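You operate a simulated robot arm through the tools that you are given. There is no shell and no other tool. Be economical: measure what you need, move in short steps, check, and stop when the job is done.

You run a simulated robot arm. Do the job below in one go: nothing can be reset, and whatever is moved stays where it is left.

TASK
Take the filter cartridge and leave it on top of the small carton.

The check looks at the end state, three seconds after you hand in, the way a careful person would. Anything else that was tipped, shoved, dropped, spilled or broken makes it a failure.

THE ROBOT
A 7-joint arm with a two-finger parallel gripper, fixed in place. Base frame: the origin is at the foot of the arm, x ahead of it, y to its left, z up; the work surface is at about z = 0. Readings come in mm, degrees, newtons and seconds.
With the tool pointing down near the work surface it reaches from about 220 to 580 mm from the base axis. Its first joint turns from -66.0 to 66.0 degrees. Payload 2.5 kg.
The tool frame sits at the grasp point between the pads (the TCP): z along the fingers, y along the line on which they close. The tips reach 23 mm beyond it. Largest opening 94 mm; finger width 38, thickness 10; the body of the gripper, 54 by 96 mm, starts 39 mm behind the TCP.
Orientation is that of the tool frame in the base frame, as a unit quaternion [x, y, z, w]. With the fingers straight down and closing along the base's y, the tool's x points along the base's -x, its y along +y and its z along -z.

THE INTERFACE
- The arm moves only by the tool jog_arm. Its argument "deltas" is one flat list of numbers, 5 for each row, row after row: the shift along the base's x, y, z in mm, then the turn about the base's z in degrees, then the gripper command, from -1 (shut) to 1 (fully open), values between in proportion. In form: [tx, ty, tz, twist, jaw, tx, ty, tz, twist, jaw, ...]. A call has 1 to 12 rows; each row shifts and turns the commanded pose from where the row before left it. Each row takes 0.2 s and may step no farther than 50 mm and 8.6 degrees from the row before; otherwise, or with a gripper value out of range, the whole call is refused. Where a pose cannot be reached the arm comes as near as it can. A force on the tool above 40 N (or 10 N above the force at the start of the call, whichever is more), or a blocked arm, ends the call early, and 0.2 s more pass. The fingers move at their own pace (about 108 mm/s each) and stop on an object; they squeeze with about 29 N. The grip force told is the motor's: it shows also when the fingers shut on nothing. Time passes only in rows, and 0.2 s behind the last, so rows that do not move let the fingers close. It gives the time, the measured TCP pose, the force on the tool (base axes), the opening and the grip force at its end, in the units of the frame above (readings bear some noise), and new pictures: "show" is both (left out), scene, wrist or none.
- Cameras (640 x 400 px; columns grow to the right, rows downward): "scene" is fixed at [135.9, -419.1, 549.5]; the picture's right is [0.66, -0.75, 0.00], its down [-0.38, -0.34, -0.86] and it looks along [0.65, 0.57, -0.51] (base axes); focal length 323 px, centre (320, 200). "wrist" rides on the gripper at [-39, 0, -44] in the tool frame; the picture's right is [0.00, -1.00, 0.00], its down [0.97, 0.00, -0.24] and it looks along [0.24, 0.00, 0.97] (tool axes); focal length 218 px, centre (320, 200). There is no depth. A picture from a camera that has moved, and an enlarged one, comes with that camera's place and axes in the base frame and with its lens.
- close_up(camera, box): a new picture of the part [left, top, right, bottom] of that camera's present view, enlarged. It takes no simulated time.
- close_job(): hands the job in; it is judged then, once.

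Go step by step. Nothing tells you positions but the pictures and the camera data: compare them with the known pose of the tool, close in by small moves and look again before you grip or let go. The budget is 90 turns and 170 pictures, counting those below and the enlarged ones. Unless the task says otherwise, let go and move clear before handing in, and close with one line.

The tools are called after ">>>" as name(argument=value, ...) on one line, values as JSON. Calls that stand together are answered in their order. jog_arm: Moves the arm, as the interface text tells. Its arguments: {"type":"object","properties":{"deltas":{"type":"array"},"show":{"type":"string","enum":["both","scene","wrist","none"]}},"required":["deltas"]} The other tools are called the same way: close_up (camera, box) takes an enlarged picture of a part of a camera's view; close_job () hands the job in.

At the start:

```text
time_s: 0.0
eef_pos: [333.6, -41.7, 404.4]
orientation: [-0.001, 1.0, 0.0, 0.0]
ft_force: [0.0, 0.5, 0.2]
grip_width: 93.9
grip_force: 0.0
```

scene: 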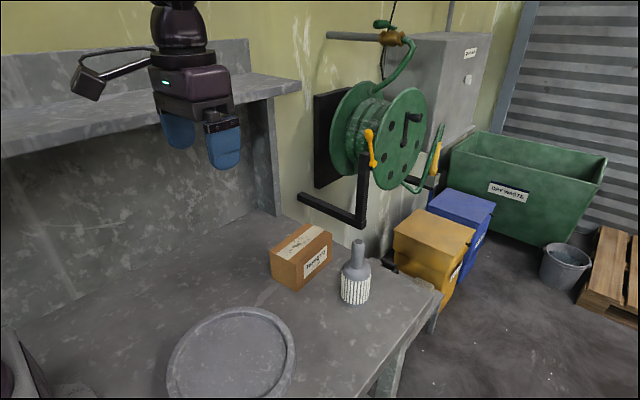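
wrist: 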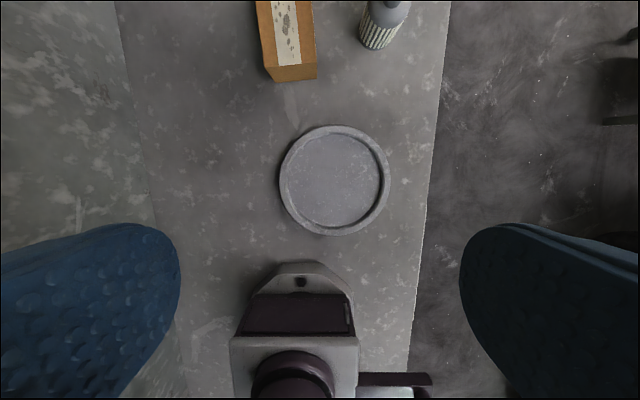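

The object with the white pleated body and grey neck looks like the filter cartridge, and the brown box next to it looks like the carton. I'll enlarge both before measuring.

>>> close_up(camera="scene", box=[250, 210, 410, 310])

>>> close_up(camera="wrist", box=[220, 0, 460, 150])

```text
4.00 times, centred on (330, 260) of scene
camera zoom: at [135.9, -419.1, 549.5], right [0.66, -0.75, 0.0], down [-0.38, -0.34, -0.86], along [0.65, 0.57, -0.51], focal length 1292 px, centre (280, -40)
```

zoom: 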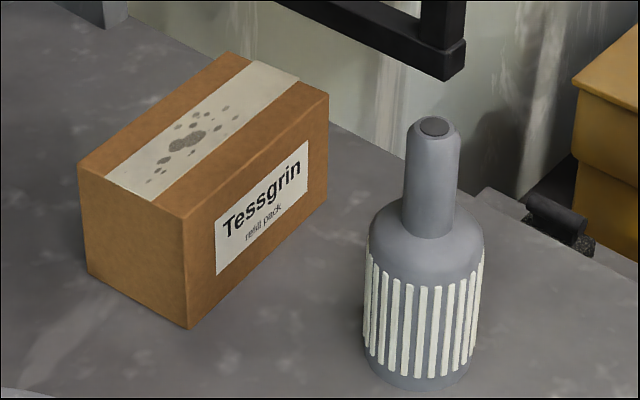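

```text
2.67 times, centred on (340, 75) of wrist
camera zoom: at [373.7, -41.4, 449.4], right [0.0, -1.0, 0.0], down [-0.97, 0.0, 0.24], along [-0.24, 0.0, -0.97], focal length 582 px, centre (267, 533)
```

zoom: 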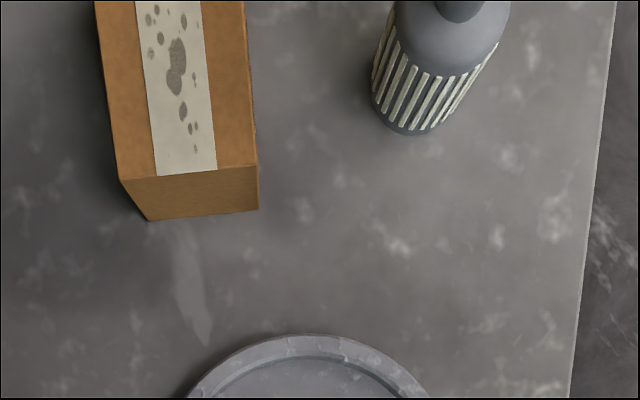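

By my measurements the carton spans about x 490–630, y −36 to 50, with its top near z 82. The cartridge stands near (569, −142), about 155 tall with a neck about 25 wide from z 105 up. I'll move toward it while staying high and look again.

>>> jog_arm(deltas=[30, -20, -25, 0, 1, 30, -20, -25, 0, 1, 30, -20, -25, 0, 1, 30, -20, -25, 0, 1, 30, -20, -25, 0, 1, 0, 0, 0, 0, 1])

```text
time_s: 1.4
eef_pos: [482.8, -145.3, 279.0]
orientation: [0.0, 1.0, 0.0, 0.0]
ft_force: [0.0, 0.0, 1.0]
grip_width: 93.8
grip_force: 0.2
camera wrist: at [523.0, -146.3, 322.9], right [0.0, -1.0, 0.0], down [-0.97, 0.0, 0.24], along [-0.24, 0.0, -0.97], focal length 218 px, centre (320, 200)
```

scene: 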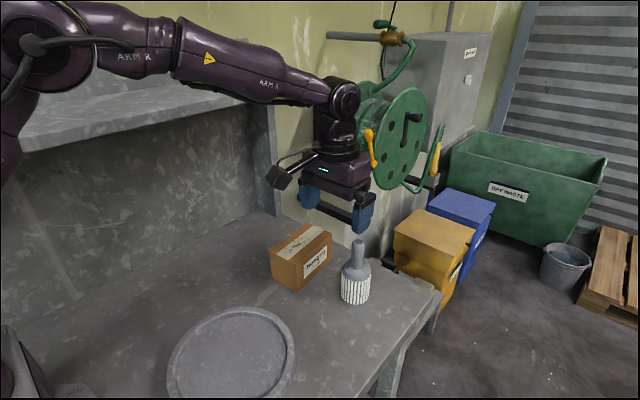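
wrist: 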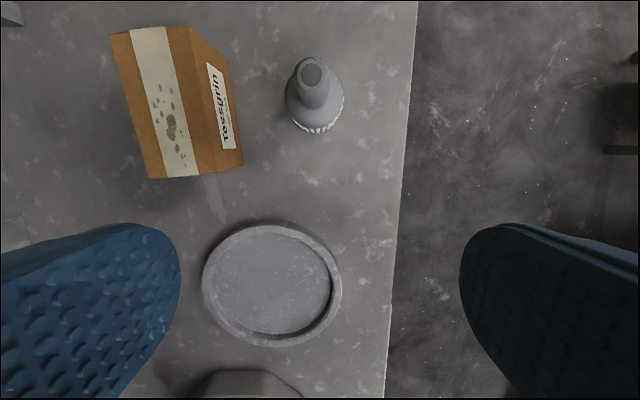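

The wrist view agrees with the first estimate: the neck top is near (572, −139). I'll move to a point above it, with the tips still clear.

>>> jog_arm(deltas=[30, 2, -15, 0, 1, 30, 2, -15, 0, 1, 28, 2, -19, 0, 1, 0, 0, 0, 0, 1])

```text
time_s: 2.4
eef_pos: [571.2, -133.6, 230.7]
orientation: [0.0, 1.0, 0.0, -0.001]
ft_force: [0.5, -0.1, 0.4]
grip_width: 94.0
grip_force: 0.1
camera wrist: at [611.5, -134.2, 273.1], right [0.0, -1.0, 0.0], down [-0.97, 0.0, 0.24], along [-0.24, 0.0, -0.97], focal length 218 px, centre (320, 200)
```

scene: 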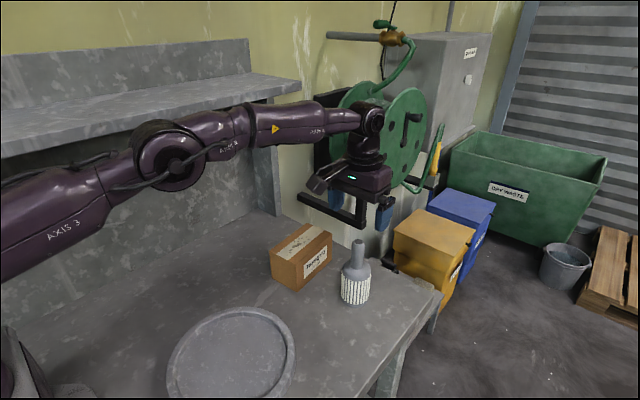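
wrist: 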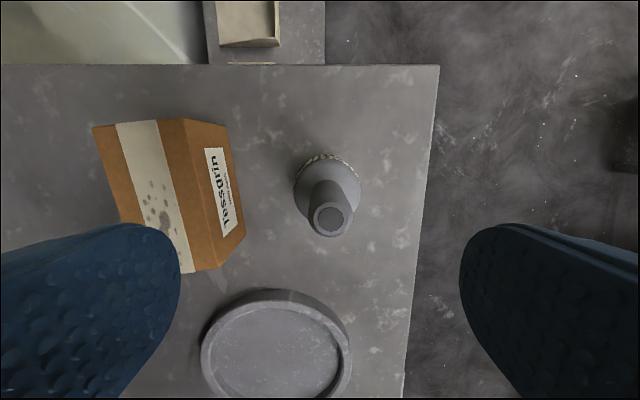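

The neck is at (572, −140) and the gripper reaches that far, so I'll centre on it in y and go down around the neck.

>>> jog_arm(deltas=[1, -6.5, -20, 0, 1, 0, 0, -25, 0, 1, 0, 0, -25, 0, 1, 0, 0, -25, 0, 1, 0, 0, 0, 0, 1])

```text
time_s: 3.6
eef_pos: [573.4, -141.8, 138.1]
orientation: [0.0, 1.0, 0.0, 0.001]
ft_force: [0.0, -0.1, -0.1]
grip_width: 94.1
grip_force: 0.0
camera wrist: at [613.0, -141.8, 181.1], right [0.0, -1.0, 0.0], down [-0.97, 0.0, 0.24], along [-0.24, 0.0, -0.97], focal length 218 px, centre (320, 200)
```

scene: 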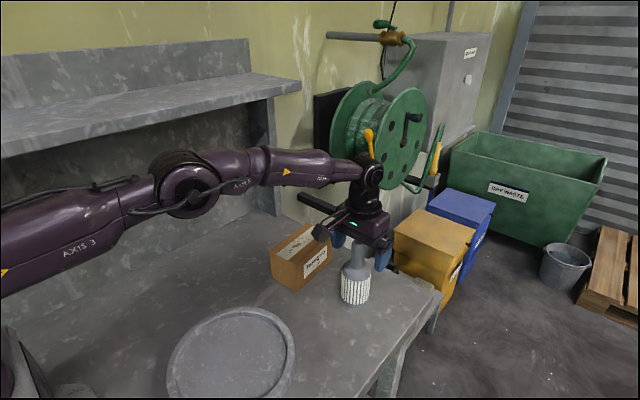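
wrist: 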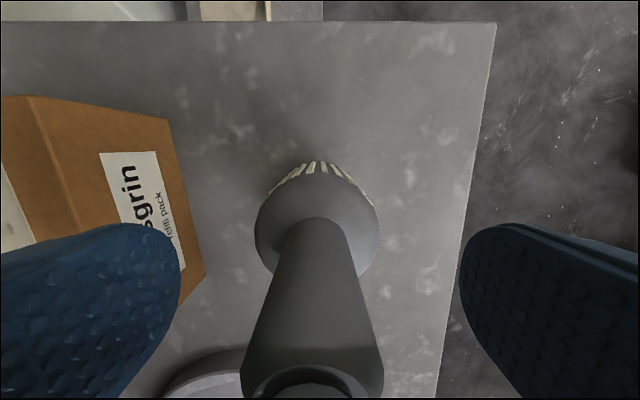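

The neck sits between the fingers and is centred in y. I'll lower a few mm more and close.

>>> jog_arm(deltas=[-1, 0.5, -8, 0, 1, 0, 0, 0, 0, 0, 0, 0, 0, 0, -0.5, 0, 0, 0, 0, -1, 0, 0, 0, 0, -1, 0, 0, 0, 0, -1])

```text
time_s: 5.0
eef_pos: [572.0, -141.3, 128.5]
orientation: [0.0, 1.0, 0.0, 0.001]
ft_force: [-0.5, 0.4, -0.6]
grip_width: 26.1
grip_force: 28.2
camera wrist: at [612.3, -141.8, 172.1], right [0.0, -1.0, 0.0], down [-0.97, 0.0, 0.24], along [-0.24, 0.0, -0.97], focal length 218 px, centre (320, 200)
```

scene: 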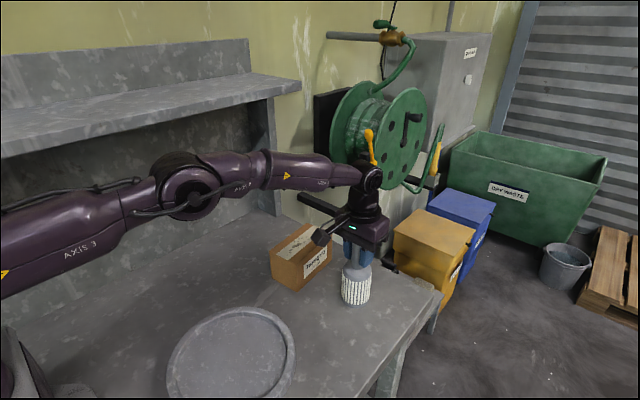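
wrist: 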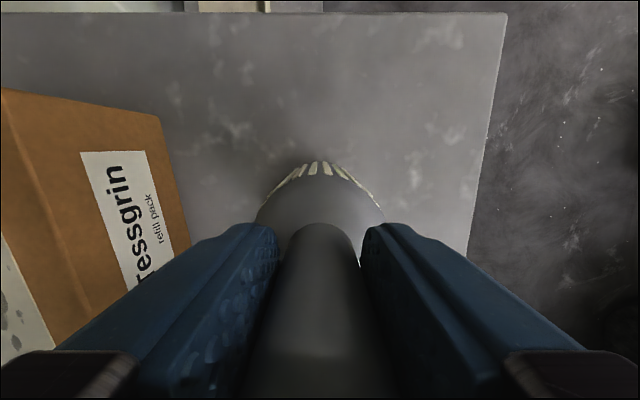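

The neck is gripped at 26 mm, with a grip force of 28 N. Now I'll lift straight up, gently at first.

>>> jog_arm(deltas=[0, 0, 5, 0, -1, 0, 0, 12, 0, -1, 0, 0, 20, 0, -1, 0, 0, 20, 0, -1, 0, 0, 20, 0, -1, 0, 0, 20, 0, -1, 0, 0, 15, 0, -1, 0, 0, 0, 0, -1])

```text
time_s: 6.8
eef_pos: [572.2, -139.2, 240.2]
orientation: [0.0, 1.0, 0.0, 0.0]
ft_force: [0.1, -0.1, -0.5]
grip_width: 25.8
grip_force: 28.9
camera wrist: at [611.8, -140.8, 284.4], right [0.0, -1.0, 0.0], down [-0.97, 0.0, 0.24], along [-0.24, 0.0, -0.97], focal length 218 px, centre (320, 200)
```

scene: 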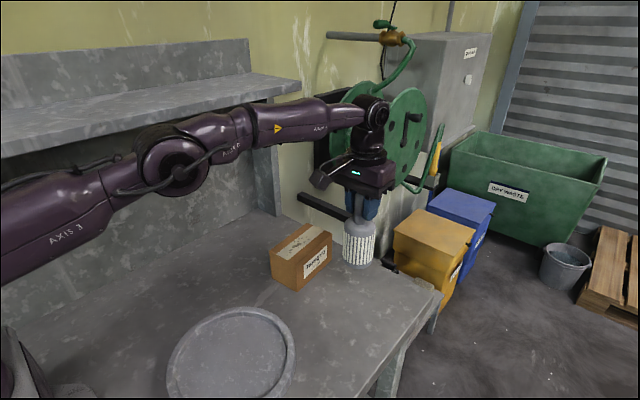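
wrist: 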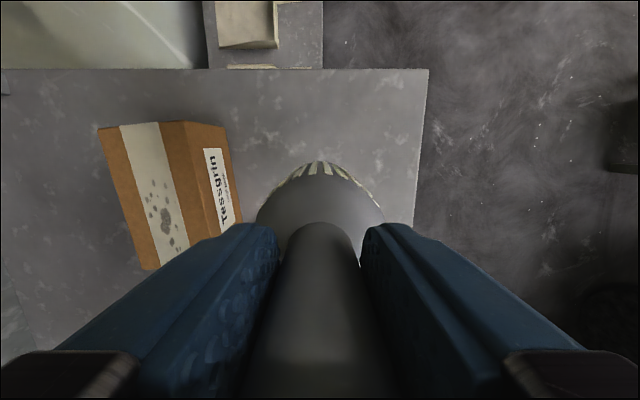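

The cartridge came up cleanly, with its bottom near z 112, about 30 above the carton top. The top's corners put its centre at about (560, 9), so I'll carry it there level.

>>> jog_arm(deltas=[-1, 12, 0, 0, -1, -2, 20, 0, 0, -1, -2, 25, 0, 0, -1, -2, 25, 0, 0, -1, -2, 25, 0, 0, -1, -2, 20, 0, 0, -1, -1, 14, 0, 0, -1, 0, 7, 0, 0, -1, 0, 0, 0, 0, -1])

>>> close_up(camera="scene", box=[230, 170, 390, 300])

```text
time_s: 8.8
eef_pos: [560.2, 7.7, 239.5]
orientation: [0.001, 1.0, -0.001, -0.001]
ft_force: [0.8, -0.5, -1.3]
grip_width: 26.0
grip_force: 28.7
camera wrist: at [599.7, 7.2, 284.2], right [0.0, -1.0, 0.0], down [-0.97, 0.0, 0.24], along [-0.24, 0.0, -0.97], focal length 218 px, centre (320, 200)
```

scene: 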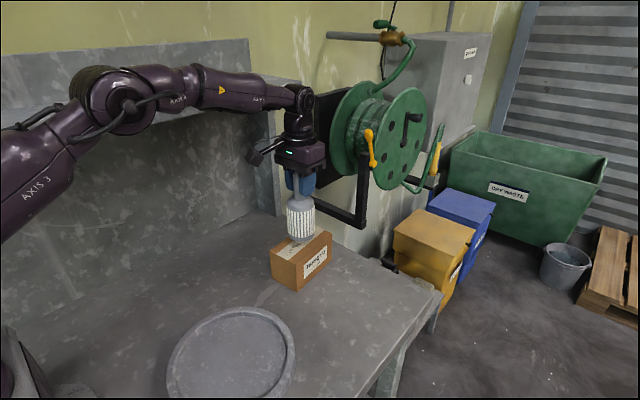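
wrist: 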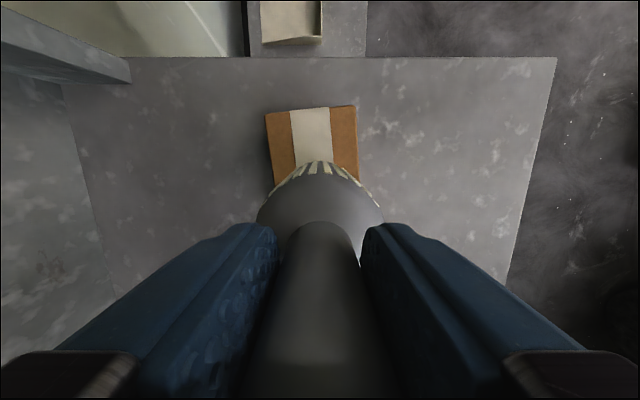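

```text
3.08 times, centred on (310, 235) of scene
camera zoom: at [135.9, -419.1, 549.5], right [0.66, -0.75, 0.0], down [-0.38, -0.34, -0.86], along [0.65, 0.57, -0.51], focal length 994 px, centre (351, 92)
```

zoom: 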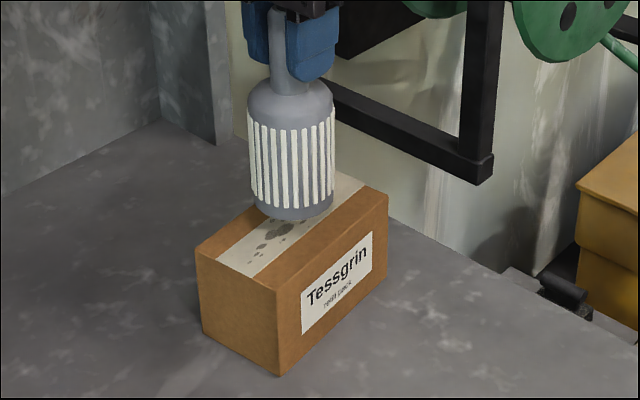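

The cartridge hangs level over the middle of the carton top, about 30 mm above it. I'll lower most of the way and then check the gap.

>>> jog_arm(deltas=[0, 0, -6, 0, -1, 0, 0, -8, 0, -1, 0, 0, -6, 0, -1, 0, 0, -3, 0, -1, 0, 0, 0, 0, -1], show="none")

>>> close_up(camera="scene", box=[250, 200, 350, 300])

```text
time_s: 10.0
eef_pos: [561.0, 5.7, 218.3]
orientation: [0.0, 1.0, 0.0, 0.001]
ft_force: [-0.9, -0.9, -1.5]
grip_width: 26.3
grip_force: 28.5
```

```text
4.00 times, centred on (300, 250) of scene
camera zoom: at [135.9, -419.1, 549.5], right [0.66, -0.75, 0.0], down [-0.38, -0.34, -0.86], along [0.65, 0.57, -0.51], focal length 1292 px, centre (400, 0)
```

zoom: 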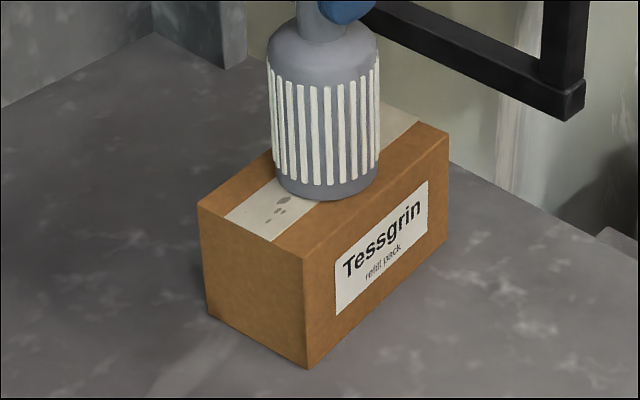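

About 6 mm of gap should be left and the position is good. I'll creep down in small steps and watch the force.

>>> jog_arm(deltas=[0, 1, -2, 0, -1, 0, 0, -1.5, 0, -1, 0, 0, -1, 0, -1, 0, 0, 0, 0, -1], show="none")

>>> close_up(camera="scene", box=[250, 200, 350, 300])

```text
time_s: 11.0
eef_pos: [559.3, 6.5, 214.6]
orientation: [0.0, 1.0, 0.001, 0.002]
ft_force: [-2.6, -0.7, 19.5]
grip_width: 25.9
grip_force: 28.8
```

```text
4.00 times, centred on (300, 250) of scene
camera zoom: at [135.8, -419.1, 549.6], right [0.66, -0.75, 0.0], down [-0.38, -0.34, -0.86], along [0.65, 0.57, -0.51], focal length 1292 px, centre (400, 0)
```

zoom: 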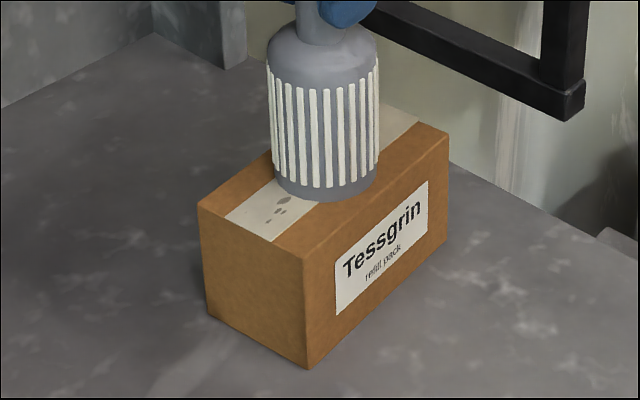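

The upward force of about 19 N shows the cartridge is resting on the carton, and it looks upright. I'll ease off slightly and open the fingers.

>>> jog_arm(deltas=[0, 0, 0.7, 0, -1, 0, 0, 0, 0, -1, 0, 0, 0, 0, -0.3, 0, 0, 0, 0, 0.2, 0, 0, 0, 0, 0.8, 0, 0, 0, 0, 0.8])

```text
time_s: 12.4
eef_pos: [558.4, 6.7, 213.4]
orientation: [0.0, 1.0, 0.0, 0.0]
ft_force: [1.2, -0.1, 0.5]
grip_width: 84.6
grip_force: 0.0
camera wrist: at [598.7, 7.3, 257.2], right [0.0, -1.0, 0.0], down [-0.97, 0.0, 0.24], along [-0.24, 0.0, -0.97], focal length 218 px, centre (320, 200)
```

scene: 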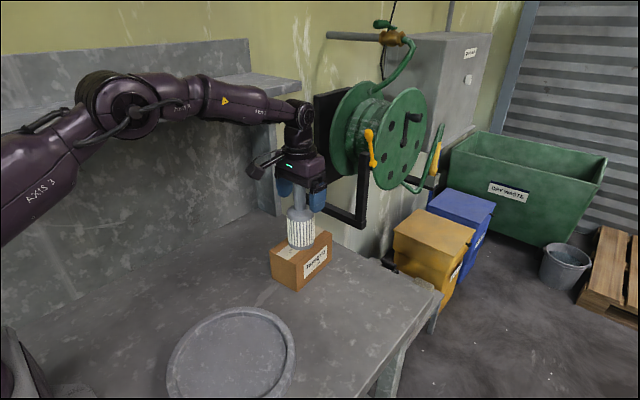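
wrist: 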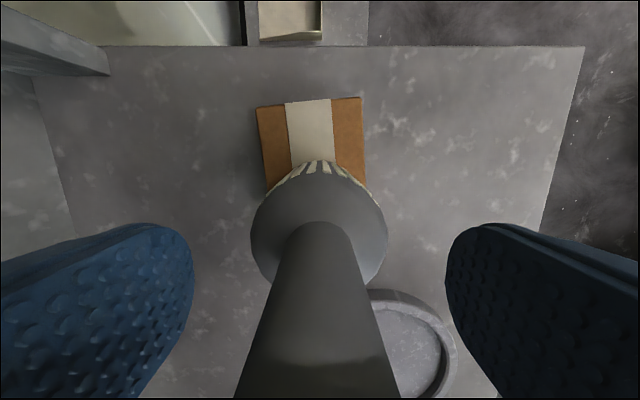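

The cartridge is standing free with the fingers open on both sides. I'll go straight up until the tips clear the neck, then back away.

>>> jog_arm(deltas=[0, 0, 10, 0, 0.8, 0, 0, 20, 0, 0.8, 0, 0, 25, 0, 0.8, 0, 0, 25, 0, 0.8, -20, 0, 25, 0, 0.8, -40, 0, 10, 0, 0.8, -40, 0, 0, 0, 0.8, -30, 0, 0, 0, 0.8, 0, 0, 0, 0, 0.8])

>>> close_up(camera="scene", box=[230, 170, 390, 300])

```text
time_s: 14.4
eef_pos: [428.0, 7.4, 329.5]
orientation: [0.0, 1.0, 0.001, 0.0]
ft_force: [-0.4, -0.2, -0.5]
grip_width: 84.8
grip_force: 0.1
camera wrist: at [467.5, 7.8, 373.8], right [0.0, -1.0, 0.0], down [-0.97, 0.0, 0.24], along [-0.24, 0.0, -0.97], focal length 218 px, centre (320, 200)
```

scene: 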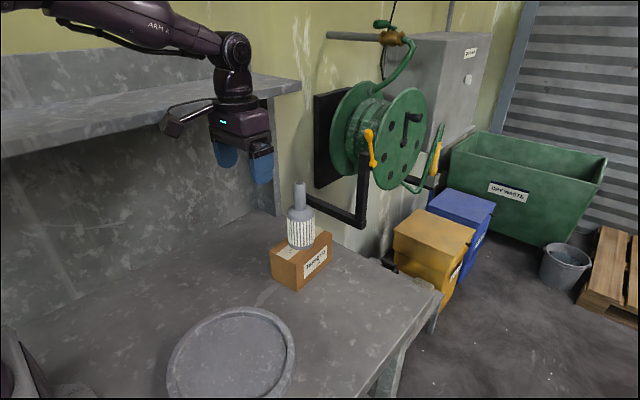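
wrist: 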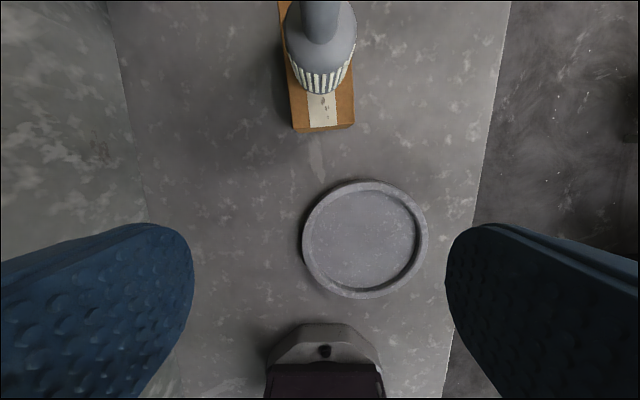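

```text
3.08 times, centred on (310, 235) of scene
camera zoom: at [135.9, -419.1, 549.5], right [0.66, -0.75, 0.0], down [-0.38, -0.34, -0.86], along [0.65, 0.57, -0.51], focal length 994 px, centre (351, 92)
```

zoom: 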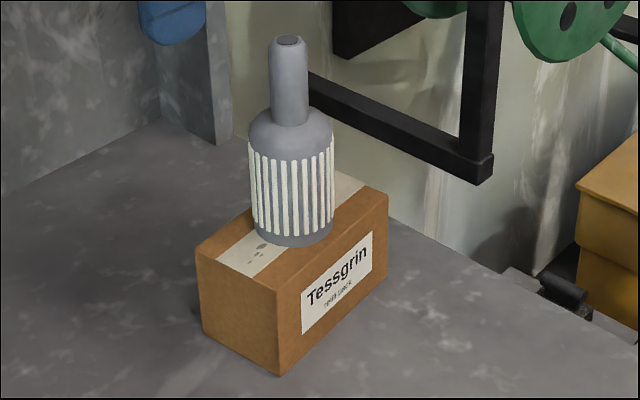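

The cartridge stands upright on the carton, the carton hasn't moved, and the gripper is clear, so I'm handing in.

>>> close_job()

```text
The job is handed in.
```

The filter cartridge is standing upright in the middle of the small carton's top, nothing else was disturbed, and the job is handed in.
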